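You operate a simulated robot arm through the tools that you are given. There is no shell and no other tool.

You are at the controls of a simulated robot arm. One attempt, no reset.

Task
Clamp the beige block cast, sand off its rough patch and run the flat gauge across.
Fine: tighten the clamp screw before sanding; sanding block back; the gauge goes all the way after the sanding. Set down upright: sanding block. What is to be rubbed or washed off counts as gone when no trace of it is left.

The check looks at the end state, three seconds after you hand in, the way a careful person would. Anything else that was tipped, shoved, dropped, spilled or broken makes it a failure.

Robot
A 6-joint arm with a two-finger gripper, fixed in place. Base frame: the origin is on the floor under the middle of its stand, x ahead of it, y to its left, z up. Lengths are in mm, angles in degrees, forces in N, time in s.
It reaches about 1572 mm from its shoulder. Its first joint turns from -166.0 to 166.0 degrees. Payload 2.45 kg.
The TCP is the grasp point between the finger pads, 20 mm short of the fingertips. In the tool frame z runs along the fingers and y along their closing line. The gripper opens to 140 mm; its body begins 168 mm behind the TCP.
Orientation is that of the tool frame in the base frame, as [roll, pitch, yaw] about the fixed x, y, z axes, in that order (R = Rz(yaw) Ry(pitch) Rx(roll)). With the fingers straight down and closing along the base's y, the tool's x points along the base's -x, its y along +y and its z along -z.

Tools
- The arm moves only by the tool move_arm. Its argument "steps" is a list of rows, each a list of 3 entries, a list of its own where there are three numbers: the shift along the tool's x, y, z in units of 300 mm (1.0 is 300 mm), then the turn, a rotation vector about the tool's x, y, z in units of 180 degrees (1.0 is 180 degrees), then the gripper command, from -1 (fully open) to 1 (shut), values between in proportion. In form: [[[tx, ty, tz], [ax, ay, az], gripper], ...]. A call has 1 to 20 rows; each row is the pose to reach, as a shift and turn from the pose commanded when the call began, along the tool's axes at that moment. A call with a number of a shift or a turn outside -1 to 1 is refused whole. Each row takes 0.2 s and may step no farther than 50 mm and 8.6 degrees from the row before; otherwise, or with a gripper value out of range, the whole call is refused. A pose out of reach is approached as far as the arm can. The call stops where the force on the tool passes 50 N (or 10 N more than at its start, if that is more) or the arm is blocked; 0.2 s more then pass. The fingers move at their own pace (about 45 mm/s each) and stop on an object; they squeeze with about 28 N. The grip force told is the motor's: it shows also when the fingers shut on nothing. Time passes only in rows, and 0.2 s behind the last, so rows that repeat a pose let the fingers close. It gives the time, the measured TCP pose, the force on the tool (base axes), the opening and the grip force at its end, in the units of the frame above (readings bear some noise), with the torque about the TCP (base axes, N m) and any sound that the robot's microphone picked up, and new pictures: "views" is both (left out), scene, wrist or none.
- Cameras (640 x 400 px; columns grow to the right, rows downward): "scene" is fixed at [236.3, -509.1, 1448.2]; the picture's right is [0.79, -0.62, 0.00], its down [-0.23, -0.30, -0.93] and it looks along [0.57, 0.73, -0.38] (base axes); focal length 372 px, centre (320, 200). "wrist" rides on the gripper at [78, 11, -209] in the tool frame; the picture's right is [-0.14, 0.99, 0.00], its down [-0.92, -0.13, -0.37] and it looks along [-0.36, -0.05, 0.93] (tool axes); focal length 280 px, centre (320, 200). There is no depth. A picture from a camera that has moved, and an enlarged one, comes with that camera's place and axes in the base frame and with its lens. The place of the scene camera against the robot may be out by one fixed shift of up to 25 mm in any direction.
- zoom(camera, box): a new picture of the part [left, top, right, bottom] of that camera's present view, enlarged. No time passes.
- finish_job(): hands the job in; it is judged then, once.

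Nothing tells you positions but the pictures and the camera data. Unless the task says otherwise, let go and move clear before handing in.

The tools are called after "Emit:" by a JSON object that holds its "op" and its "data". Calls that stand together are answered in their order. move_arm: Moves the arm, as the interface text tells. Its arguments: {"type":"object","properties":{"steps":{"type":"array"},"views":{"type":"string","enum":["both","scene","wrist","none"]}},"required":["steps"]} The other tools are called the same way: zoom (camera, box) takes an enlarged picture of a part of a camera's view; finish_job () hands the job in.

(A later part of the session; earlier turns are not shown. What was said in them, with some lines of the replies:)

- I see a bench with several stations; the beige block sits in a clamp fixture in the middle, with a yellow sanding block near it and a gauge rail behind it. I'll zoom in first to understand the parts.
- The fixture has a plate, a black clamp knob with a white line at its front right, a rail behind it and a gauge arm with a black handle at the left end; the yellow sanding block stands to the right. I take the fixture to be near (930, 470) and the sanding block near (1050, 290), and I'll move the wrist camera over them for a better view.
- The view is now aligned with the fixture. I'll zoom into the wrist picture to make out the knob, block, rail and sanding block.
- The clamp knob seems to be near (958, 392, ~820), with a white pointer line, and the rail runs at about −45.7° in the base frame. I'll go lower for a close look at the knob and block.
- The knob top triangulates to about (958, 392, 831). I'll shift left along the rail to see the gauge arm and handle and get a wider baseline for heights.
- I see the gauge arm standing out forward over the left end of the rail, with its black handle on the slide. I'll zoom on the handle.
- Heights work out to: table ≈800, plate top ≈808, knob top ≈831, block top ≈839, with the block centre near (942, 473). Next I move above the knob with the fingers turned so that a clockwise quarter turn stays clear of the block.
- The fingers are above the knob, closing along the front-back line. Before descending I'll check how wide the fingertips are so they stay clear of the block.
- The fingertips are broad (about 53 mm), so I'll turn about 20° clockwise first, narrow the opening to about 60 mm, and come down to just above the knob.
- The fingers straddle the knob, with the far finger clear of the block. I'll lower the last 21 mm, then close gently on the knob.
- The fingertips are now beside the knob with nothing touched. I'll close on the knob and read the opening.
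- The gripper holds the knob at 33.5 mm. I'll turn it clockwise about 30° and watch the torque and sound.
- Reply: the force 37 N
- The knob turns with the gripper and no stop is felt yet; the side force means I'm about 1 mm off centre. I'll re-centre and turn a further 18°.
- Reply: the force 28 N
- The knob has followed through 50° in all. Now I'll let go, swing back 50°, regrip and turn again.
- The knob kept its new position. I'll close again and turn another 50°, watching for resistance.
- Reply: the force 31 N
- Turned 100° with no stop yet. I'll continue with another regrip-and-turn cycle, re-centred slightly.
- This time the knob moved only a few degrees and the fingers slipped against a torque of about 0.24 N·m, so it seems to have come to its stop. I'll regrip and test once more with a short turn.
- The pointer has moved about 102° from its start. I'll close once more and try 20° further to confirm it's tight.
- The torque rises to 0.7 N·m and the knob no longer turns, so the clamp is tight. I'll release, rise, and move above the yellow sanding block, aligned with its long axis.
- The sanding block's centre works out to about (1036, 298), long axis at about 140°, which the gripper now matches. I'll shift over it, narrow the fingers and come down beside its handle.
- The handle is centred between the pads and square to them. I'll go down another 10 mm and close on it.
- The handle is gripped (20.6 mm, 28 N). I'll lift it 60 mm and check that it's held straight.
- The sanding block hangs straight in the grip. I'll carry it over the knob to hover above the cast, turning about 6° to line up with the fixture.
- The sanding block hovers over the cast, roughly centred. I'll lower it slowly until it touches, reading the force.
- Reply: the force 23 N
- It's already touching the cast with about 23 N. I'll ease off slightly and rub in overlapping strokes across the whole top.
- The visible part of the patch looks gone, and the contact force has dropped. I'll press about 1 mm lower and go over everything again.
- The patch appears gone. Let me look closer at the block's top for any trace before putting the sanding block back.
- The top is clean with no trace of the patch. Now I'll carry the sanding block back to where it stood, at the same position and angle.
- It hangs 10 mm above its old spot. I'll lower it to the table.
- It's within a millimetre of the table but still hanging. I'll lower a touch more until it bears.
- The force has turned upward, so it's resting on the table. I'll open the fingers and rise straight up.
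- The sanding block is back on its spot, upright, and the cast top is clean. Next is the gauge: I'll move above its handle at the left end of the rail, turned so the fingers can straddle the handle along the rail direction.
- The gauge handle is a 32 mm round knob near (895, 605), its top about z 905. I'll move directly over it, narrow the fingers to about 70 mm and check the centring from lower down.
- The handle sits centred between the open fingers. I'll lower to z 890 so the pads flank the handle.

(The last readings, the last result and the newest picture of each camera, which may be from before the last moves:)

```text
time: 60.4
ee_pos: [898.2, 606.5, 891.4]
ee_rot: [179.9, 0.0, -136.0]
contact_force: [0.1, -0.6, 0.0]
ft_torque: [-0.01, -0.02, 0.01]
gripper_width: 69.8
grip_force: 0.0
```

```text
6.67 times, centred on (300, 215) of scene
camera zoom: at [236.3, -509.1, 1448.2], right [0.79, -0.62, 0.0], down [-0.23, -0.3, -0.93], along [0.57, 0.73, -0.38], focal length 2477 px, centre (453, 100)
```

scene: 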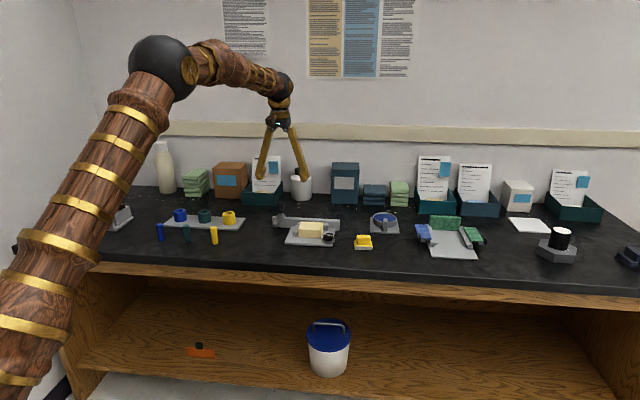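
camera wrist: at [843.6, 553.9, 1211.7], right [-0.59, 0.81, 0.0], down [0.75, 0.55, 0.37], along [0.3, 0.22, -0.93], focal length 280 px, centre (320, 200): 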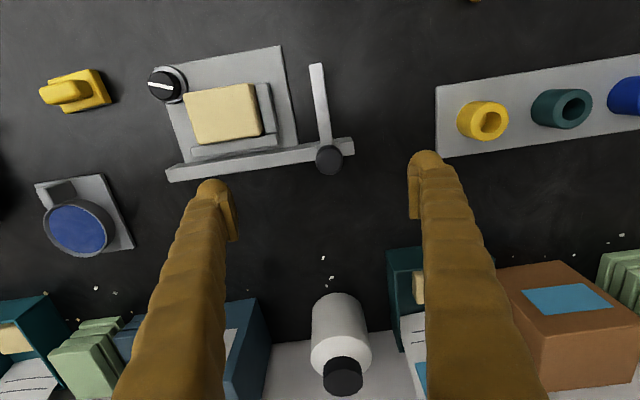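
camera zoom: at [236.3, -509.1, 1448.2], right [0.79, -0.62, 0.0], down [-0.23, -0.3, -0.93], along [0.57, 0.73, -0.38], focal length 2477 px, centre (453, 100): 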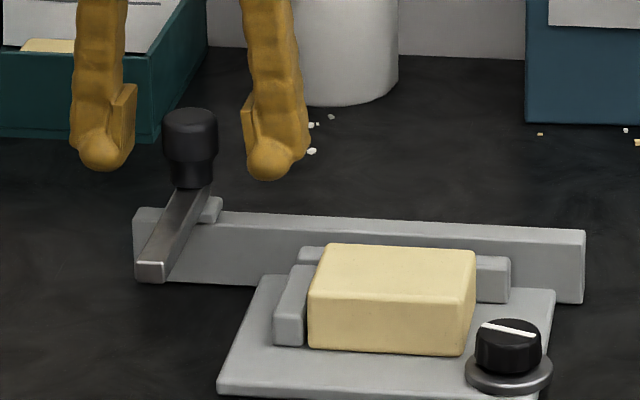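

The pads flank the handle. I'll narrow the fingers a little and start pushing the gauge along the rail to the right, checking the force.

Emit:
{"op": "move_arm", "data": {"steps": [[[0, 0, 0.01], [0, 0, 0], 0.371], [[0, 0, 0.01], [0, 0, 0], 0.371], [[0, 0, 0.01], [0, 0, 0], 0.371], [[0, -0.03, 0.01], [0, 0, 0], 0.371], [[0, -0.06, 0.01], [0, 0, 0], 0.371], [[0, -0.09, 0.01], [0, 0, 0], 0.371], [[0, -0.12, 0.01], [0, 0, 0], 0.371], [[0, -0.15, 0.01], [0, 0, 0], 0.371]], "views": "none"}}

Emit:
{"op": "zoom", "data": {"camera": "wrist", "box": [240, 130, 400, 230]}}

Emit:
{"op": "zoom", "data": {"camera": "scene", "box": [255, 185, 345, 245]}}

```text
time: 62.2
ee_pos: [928.2, 571.5, 888.8]
ee_rot: [180.0, 0.0, -135.9]
contact_force: [-0.7, -0.1, -0.4]
ft_torque: [0.04, 0.01, -0.03]
gripper_width: 44.0
grip_force: 0.0
```

```text
4.00 times, centred on (320, 180) of wrist
camera zoom: at [865.2, 524.5, 1098.1], right [-0.59, 0.81, 0.0], down [0.75, 0.55, 0.37], along [0.3, 0.22, -0.93], focal length 1122 px, centre (320, 280)
```

zoom: 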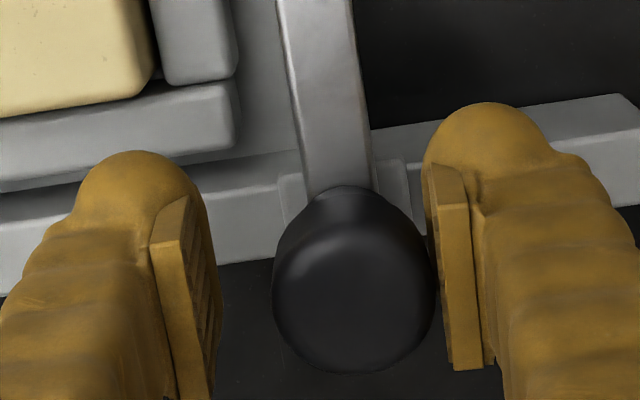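

```text
6.67 times, centred on (300, 215) of scene
camera zoom: at [236.3, -509.1, 1448.2], right [0.79, -0.62, 0.0], down [-0.23, -0.3, -0.93], along [0.57, 0.73, -0.38], focal length 2477 px, centre (453, 100)
```

zoom: 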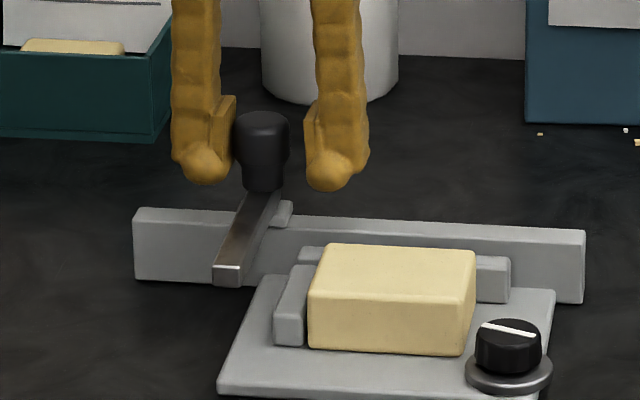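

The gauge slides smoothly with hardly any force. I'll push it on across the block.

Emit:
{"op": "move_arm", "data": {"steps": [[[0, -0.03, 0], [0, 0, 0], 0.371], [[0, -0.06, 0], [0, 0, 0], 0.371], [[0, -0.09, 0], [0, 0, 0], 0.371], [[0, -0.12, 0], [0, 0, 0], 0.371], [[0, -0.15, 0], [0, 0, 0], 0.371], [[0, -0.18, 0], [0, 0, 0], 0.371], [[0, -0.21, 0], [0, 0, 0], 0.371], [[0, -0.24, 0], [0, 0, 0], 0.371], [[0, -0.27, 0], [0, 0, 0], 0.371], [[0, -0.3, 0], [0, 0, 0], 0.371]], "views": "none"}}

Emit:
{"op": "zoom", "data": {"camera": "wrist", "box": [240, 130, 400, 230]}}

Emit:
{"op": "zoom", "data": {"camera": "scene", "box": [255, 185, 345, 245]}}

```text
time: 64.4
ee_pos: [991.3, 508.4, 888.7]
ee_rot: [180.0, 0.0, -135.8]
contact_force: [-0.2, 0.5, -0.1]
ft_torque: [0.02, 0.03, 0.0]
gripper_width: 44.1
grip_force: 0.0
```

```text
4.00 times, centred on (320, 180) of wrist
camera zoom: at [927.6, 460.8, 1097.8], right [-0.59, 0.81, 0.0], down [0.75, 0.55, 0.37], along [0.3, 0.22, -0.93], focal length 1122 px, centre (320, 280)
```

zoom: 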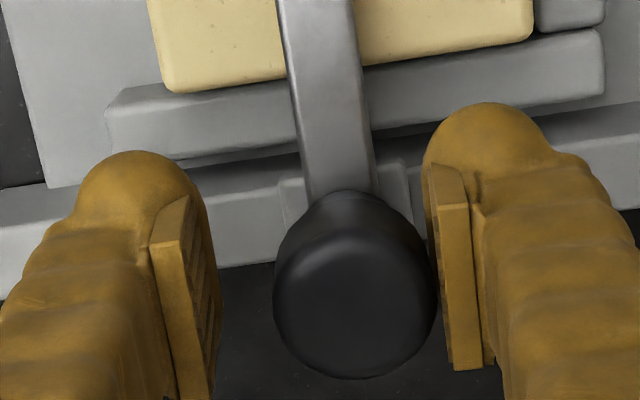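

```text
6.67 times, centred on (300, 215) of scene
camera zoom: at [236.3, -509.1, 1448.2], right [0.79, -0.62, 0.0], down [-0.23, -0.3, -0.93], along [0.57, 0.73, -0.38], focal length 2477 px, centre (453, 100)
```

zoom: 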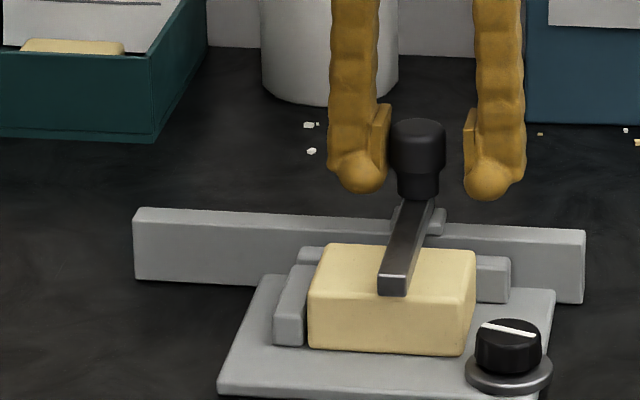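

The gauge arm passes over the sanded top without snagging. I'll keep pushing toward the right end.

Emit:
{"op": "move_arm", "data": {"steps": [[[0, -0.03, 0], [0, 0, 0], 0.371], [[0, -0.06, 0], [0, 0, 0], 0.371], [[0, -0.09, 0], [0, 0, 0], 0.371], [[0, -0.12, 0], [0, 0, 0], 0.371], [[0, -0.14, 0], [0, 0, 0], 0.371], [[0, -0.16, 0], [0, 0, 0], 0.371]], "views": "none"}}

Emit:
{"op": "zoom", "data": {"camera": "scene", "box": [265, 185, 355, 245]}}

```text
time: 65.8
ee_pos: [1025.5, 475.2, 888.2]
ee_rot: [179.9, -0.1, -135.9]
contact_force: [0.8, 0.7, -0.2]
ft_torque: [0.03, 0.04, 0.04]
gripper_width: 44.1
grip_force: 0.6
```

```text
6.67 times, centred on (310, 215) of scene
camera zoom: at [236.3, -509.1, 1448.2], right [0.79, -0.62, 0.0], down [-0.23, -0.3, -0.93], along [0.57, 0.73, -0.38], focal length 2477 px, centre (387, 100)
```

zoom: 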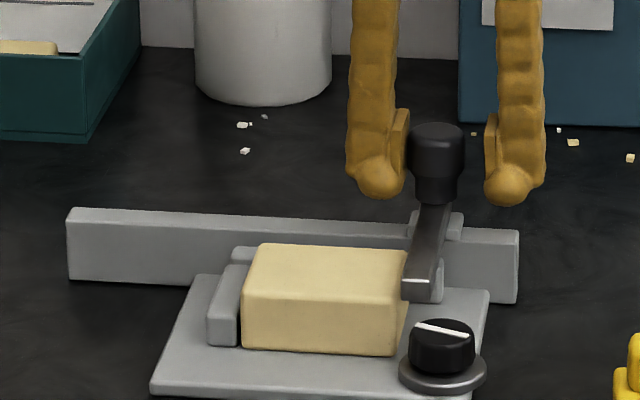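

The arm has just cleared the block's right side. I'll continue in smaller steps to the end of its travel.

Emit:
{"op": "move_arm", "data": {"steps": [[[0, -0.01, 0], [0, 0, 0], 0.371], [[0, -0.02, 0], [0, 0, 0], 0.371], [[0, -0.03, 0], [0, 0, 0], 0.371], [[0, -0.04, 0], [0, 0, 0], 0.371], [[0, -0.05, 0], [0, 0, 0], 0.371], [[0, -0.06, 0], [0, 0, 0], 0.371]], "views": "none"}}

Emit:
{"op": "zoom", "data": {"camera": "scene", "box": [265, 185, 355, 245]}}

```text
time: 67.2
ee_pos: [1036.7, 461.5, 886.6]
ee_rot: [180.0, 0.1, -135.9]
contact_force: [-6.6, 11.9, -0.8]
ft_torque: [-0.21, -0.05, 0.02]
gripper_width: 51.8
grip_force: 6.3
```

```text
6.67 times, centred on (310, 215) of scene
camera zoom: at [236.3, -509.1, 1448.2], right [0.79, -0.62, 0.0], down [-0.23, -0.3, -0.93], along [0.57, 0.73, -0.38], focal length 2477 px, centre (387, 100)
```

zoom: 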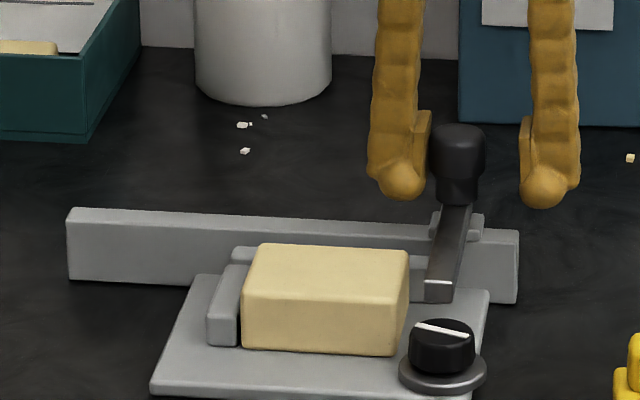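

Resistance has appeared (about 13 N against the motion). I'll push a few millimetres more to confirm that this is the end stop.

Emit:
{"op": "move_arm", "data": {"steps": [[[0, -0.008, 0], [0, 0, 0], 0.371], [[0, -0.016, 0], [0, 0, 0], 0.371]], "views": "none"}}

Emit:
{"op": "zoom", "data": {"camera": "scene", "box": [265, 185, 355, 245]}}

Emit:
{"op": "zoom", "data": {"camera": "wrist", "box": [220, 100, 420, 230]}}

```text
time: 67.8
ee_pos: [1038.6, 458.3, 886.3]
ee_rot: [179.9, -0.2, -135.9]
contact_force: [-20.8, 25.7, -10.6]
ft_torque: [-0.69, -0.45, 0.09]
gripper_width: 62.5
grip_force: 13.7
```

```text
6.67 times, centred on (310, 215) of scene
camera zoom: at [236.3, -509.1, 1448.2], right [0.79, -0.62, 0.0], down [-0.23, -0.3, -0.93], along [0.57, 0.73, -0.38], focal length 2477 px, centre (387, 100)
```

zoom: 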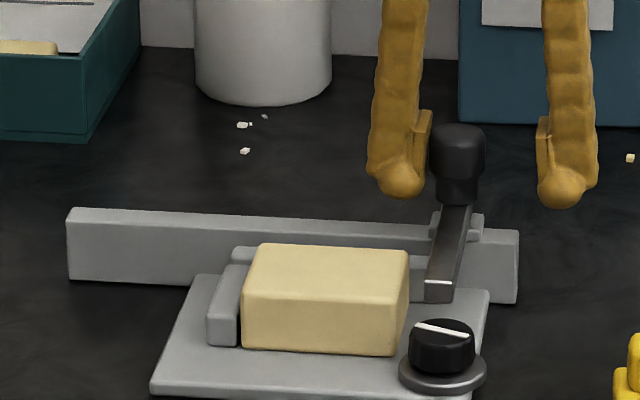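

```text
3.08 times, centred on (320, 165) of wrist
camera zoom: at [975.5, 410.9, 1097.5], right [-0.59, 0.81, 0.0], down [0.75, 0.55, 0.37], along [0.3, 0.22, -0.93], focal length 863 px, centre (320, 308)
```

zoom: 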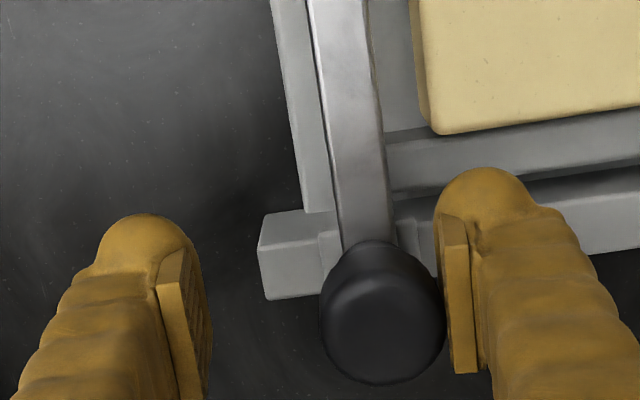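

The handle doesn't move any further and the force climbs, so the gauge is at its end stop. I'll open the fingers, back off so nothing touches, and rise straight up.

Emit:
{"op": "move_arm", "data": {"steps": [[[0, 0, 0], [0, 0, 0], -0.143], [[0, 0.015, 0], [0, 0, 0], -0.143], [[0, 0.035, 0], [0, 0, 0], -0.143], [[0, 0.05, 0], [0, 0, 0], -0.143], [[0, 0.05, -0.05], [0, 0, 0], -0.143], [[0, 0.05, -0.15], [0, 0, 0], -0.143], [[0, 0.05, -0.3], [0, 0, 0], -0.143], [[0, 0.05, -0.45], [0, 0, 0], -0.143], [[0, 0.05, -0.45], [0, 0, 0], -0.143]], "views": "both"}}

Emit:
{"op": "zoom", "data": {"camera": "scene", "box": [265, 195, 385, 255]}}

Emit:
{"op": "zoom", "data": {"camera": "wrist", "box": [230, 60, 430, 200]}}

```text
time: 69.8
ee_pos: [1028.7, 468.9, 1025.6]
ee_rot: [180.0, 0.0, -136.0]
contact_force: [1.2, 0.2, 0.3]
ft_torque: [-0.02, 0.01, 0.0]
gripper_width: 80.2
grip_force: 0.1
camera wrist: at [965.5, 420.9, 1235.4], right [-0.59, 0.81, 0.0], down [0.75, 0.55, 0.37], along [0.3, 0.22, -0.93], focal length 280 px, centre (320, 200)
```

scene: 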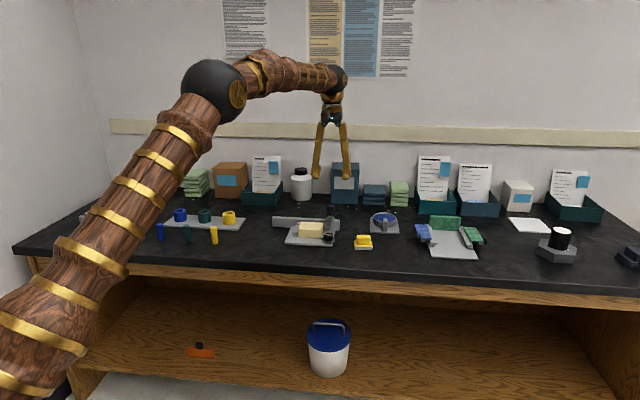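
wrist: 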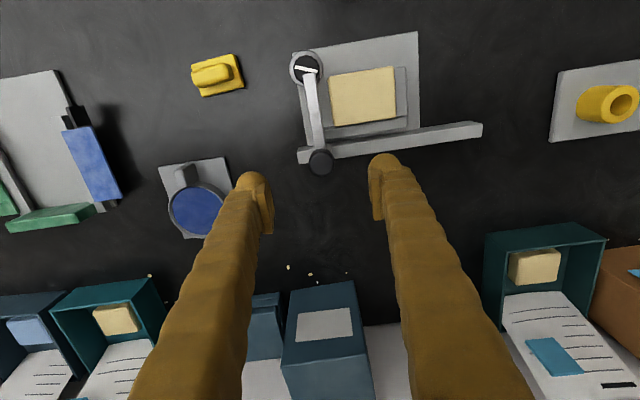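

```text
5.33 times, centred on (325, 225) of scene
camera zoom: at [236.3, -509.1, 1448.2], right [0.79, -0.62, 0.0], down [-0.23, -0.3, -0.93], along [0.57, 0.73, -0.38], focal length 1982 px, centre (293, 67)
```

zoom: 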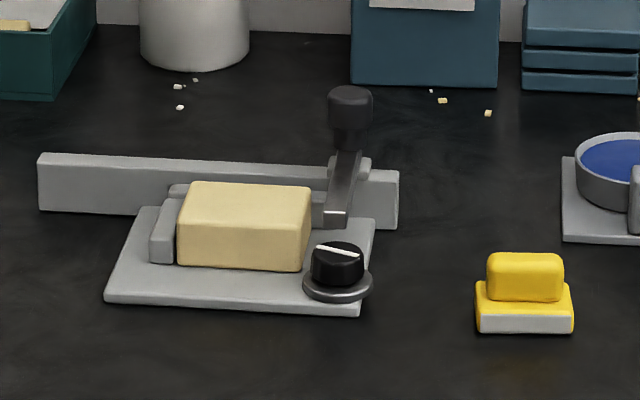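

```text
2.86 times, centred on (330, 130) of wrist
camera zoom: at [965.5, 420.9, 1235.4], right [-0.59, 0.81, 0.0], down [0.75, 0.55, 0.37], along [0.3, 0.22, -0.93], focal length 801 px, centre (291, 400)
```

zoom: 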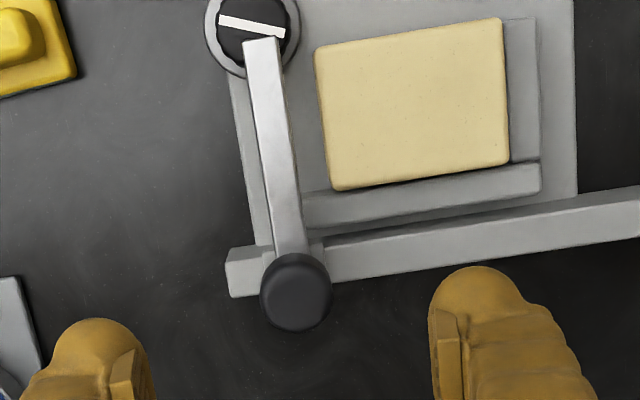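

The gauge rests at the right end, the clamp is tight, the block's top is clean and the sanding block is upright. One last close look at the block top for traces.

Emit:
{"op": "zoom", "data": {"camera": "wrist", "box": [320, 60, 405, 130]}}

Emit:
{"op": "zoom", "data": {"camera": "scene", "box": [295, 218, 330, 240]}}

```text
5.71 times, centred on (362, 95) of wrist
camera zoom: at [965.5, 420.9, 1235.4], right [-0.59, 0.81, 0.0], down [0.75, 0.55, 0.37], along [0.3, 0.22, -0.93], focal length 1602 px, centre (77, 800)
```

zoom: 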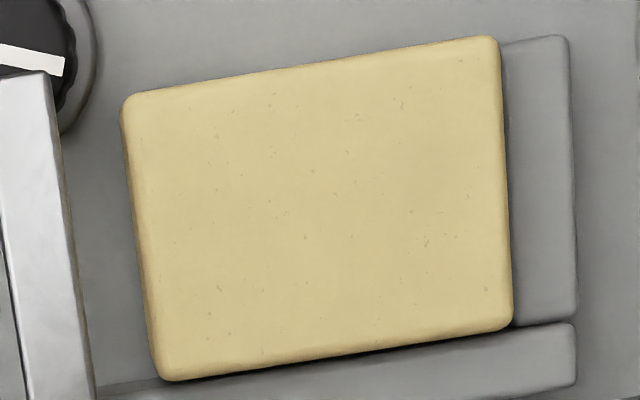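

```text
16.00 times, centred on (312, 229) of scene
camera zoom: at [236.3, -509.1, 1448.2], right [0.79, -0.62, 0.0], down [-0.23, -0.3, -0.93], along [0.57, 0.73, -0.38], focal length 5945 px, centre (440, -264)
```

zoom: 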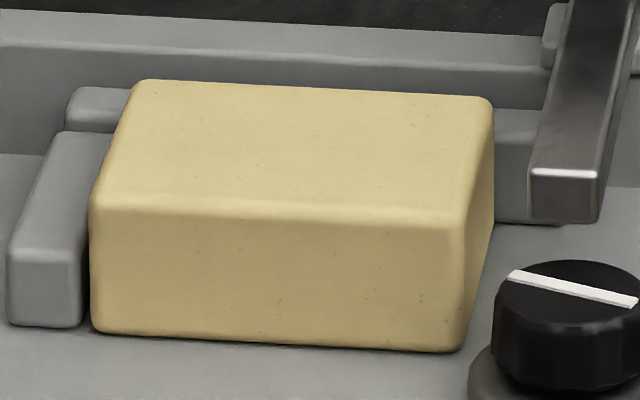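

The top shows only the block's own fine speckle, the same as on its untouched front face, so no trace of the patch is left. Everything is in place and the arm is clear, so I'm handing in.

Emit:
{"op": "finish_job", "data": {}}

```text
The job is handed in.
```

The job is handed in; the result of the check hasn't come back.

- **Clamp:** I turned the clamp screw about 102° clockwise until it hit its stop, before any sanding. On a final test it held against about 0.7 N·m without turning.
- **Sanding:** I rubbed the whole top of the cast in two passes. Close-up views from both cameras show no trace of the rough patch.
- **Sanding block:** It is back where it stood, upright and at the same angle.
- **Gauge:** After the sanding I pushed it across the block to the right-hand end. It didn't snag on the block, and at the end it stayed put under about 33 N.

I saw nothing else knocked or moved. The gripper is open and clear above the bench.
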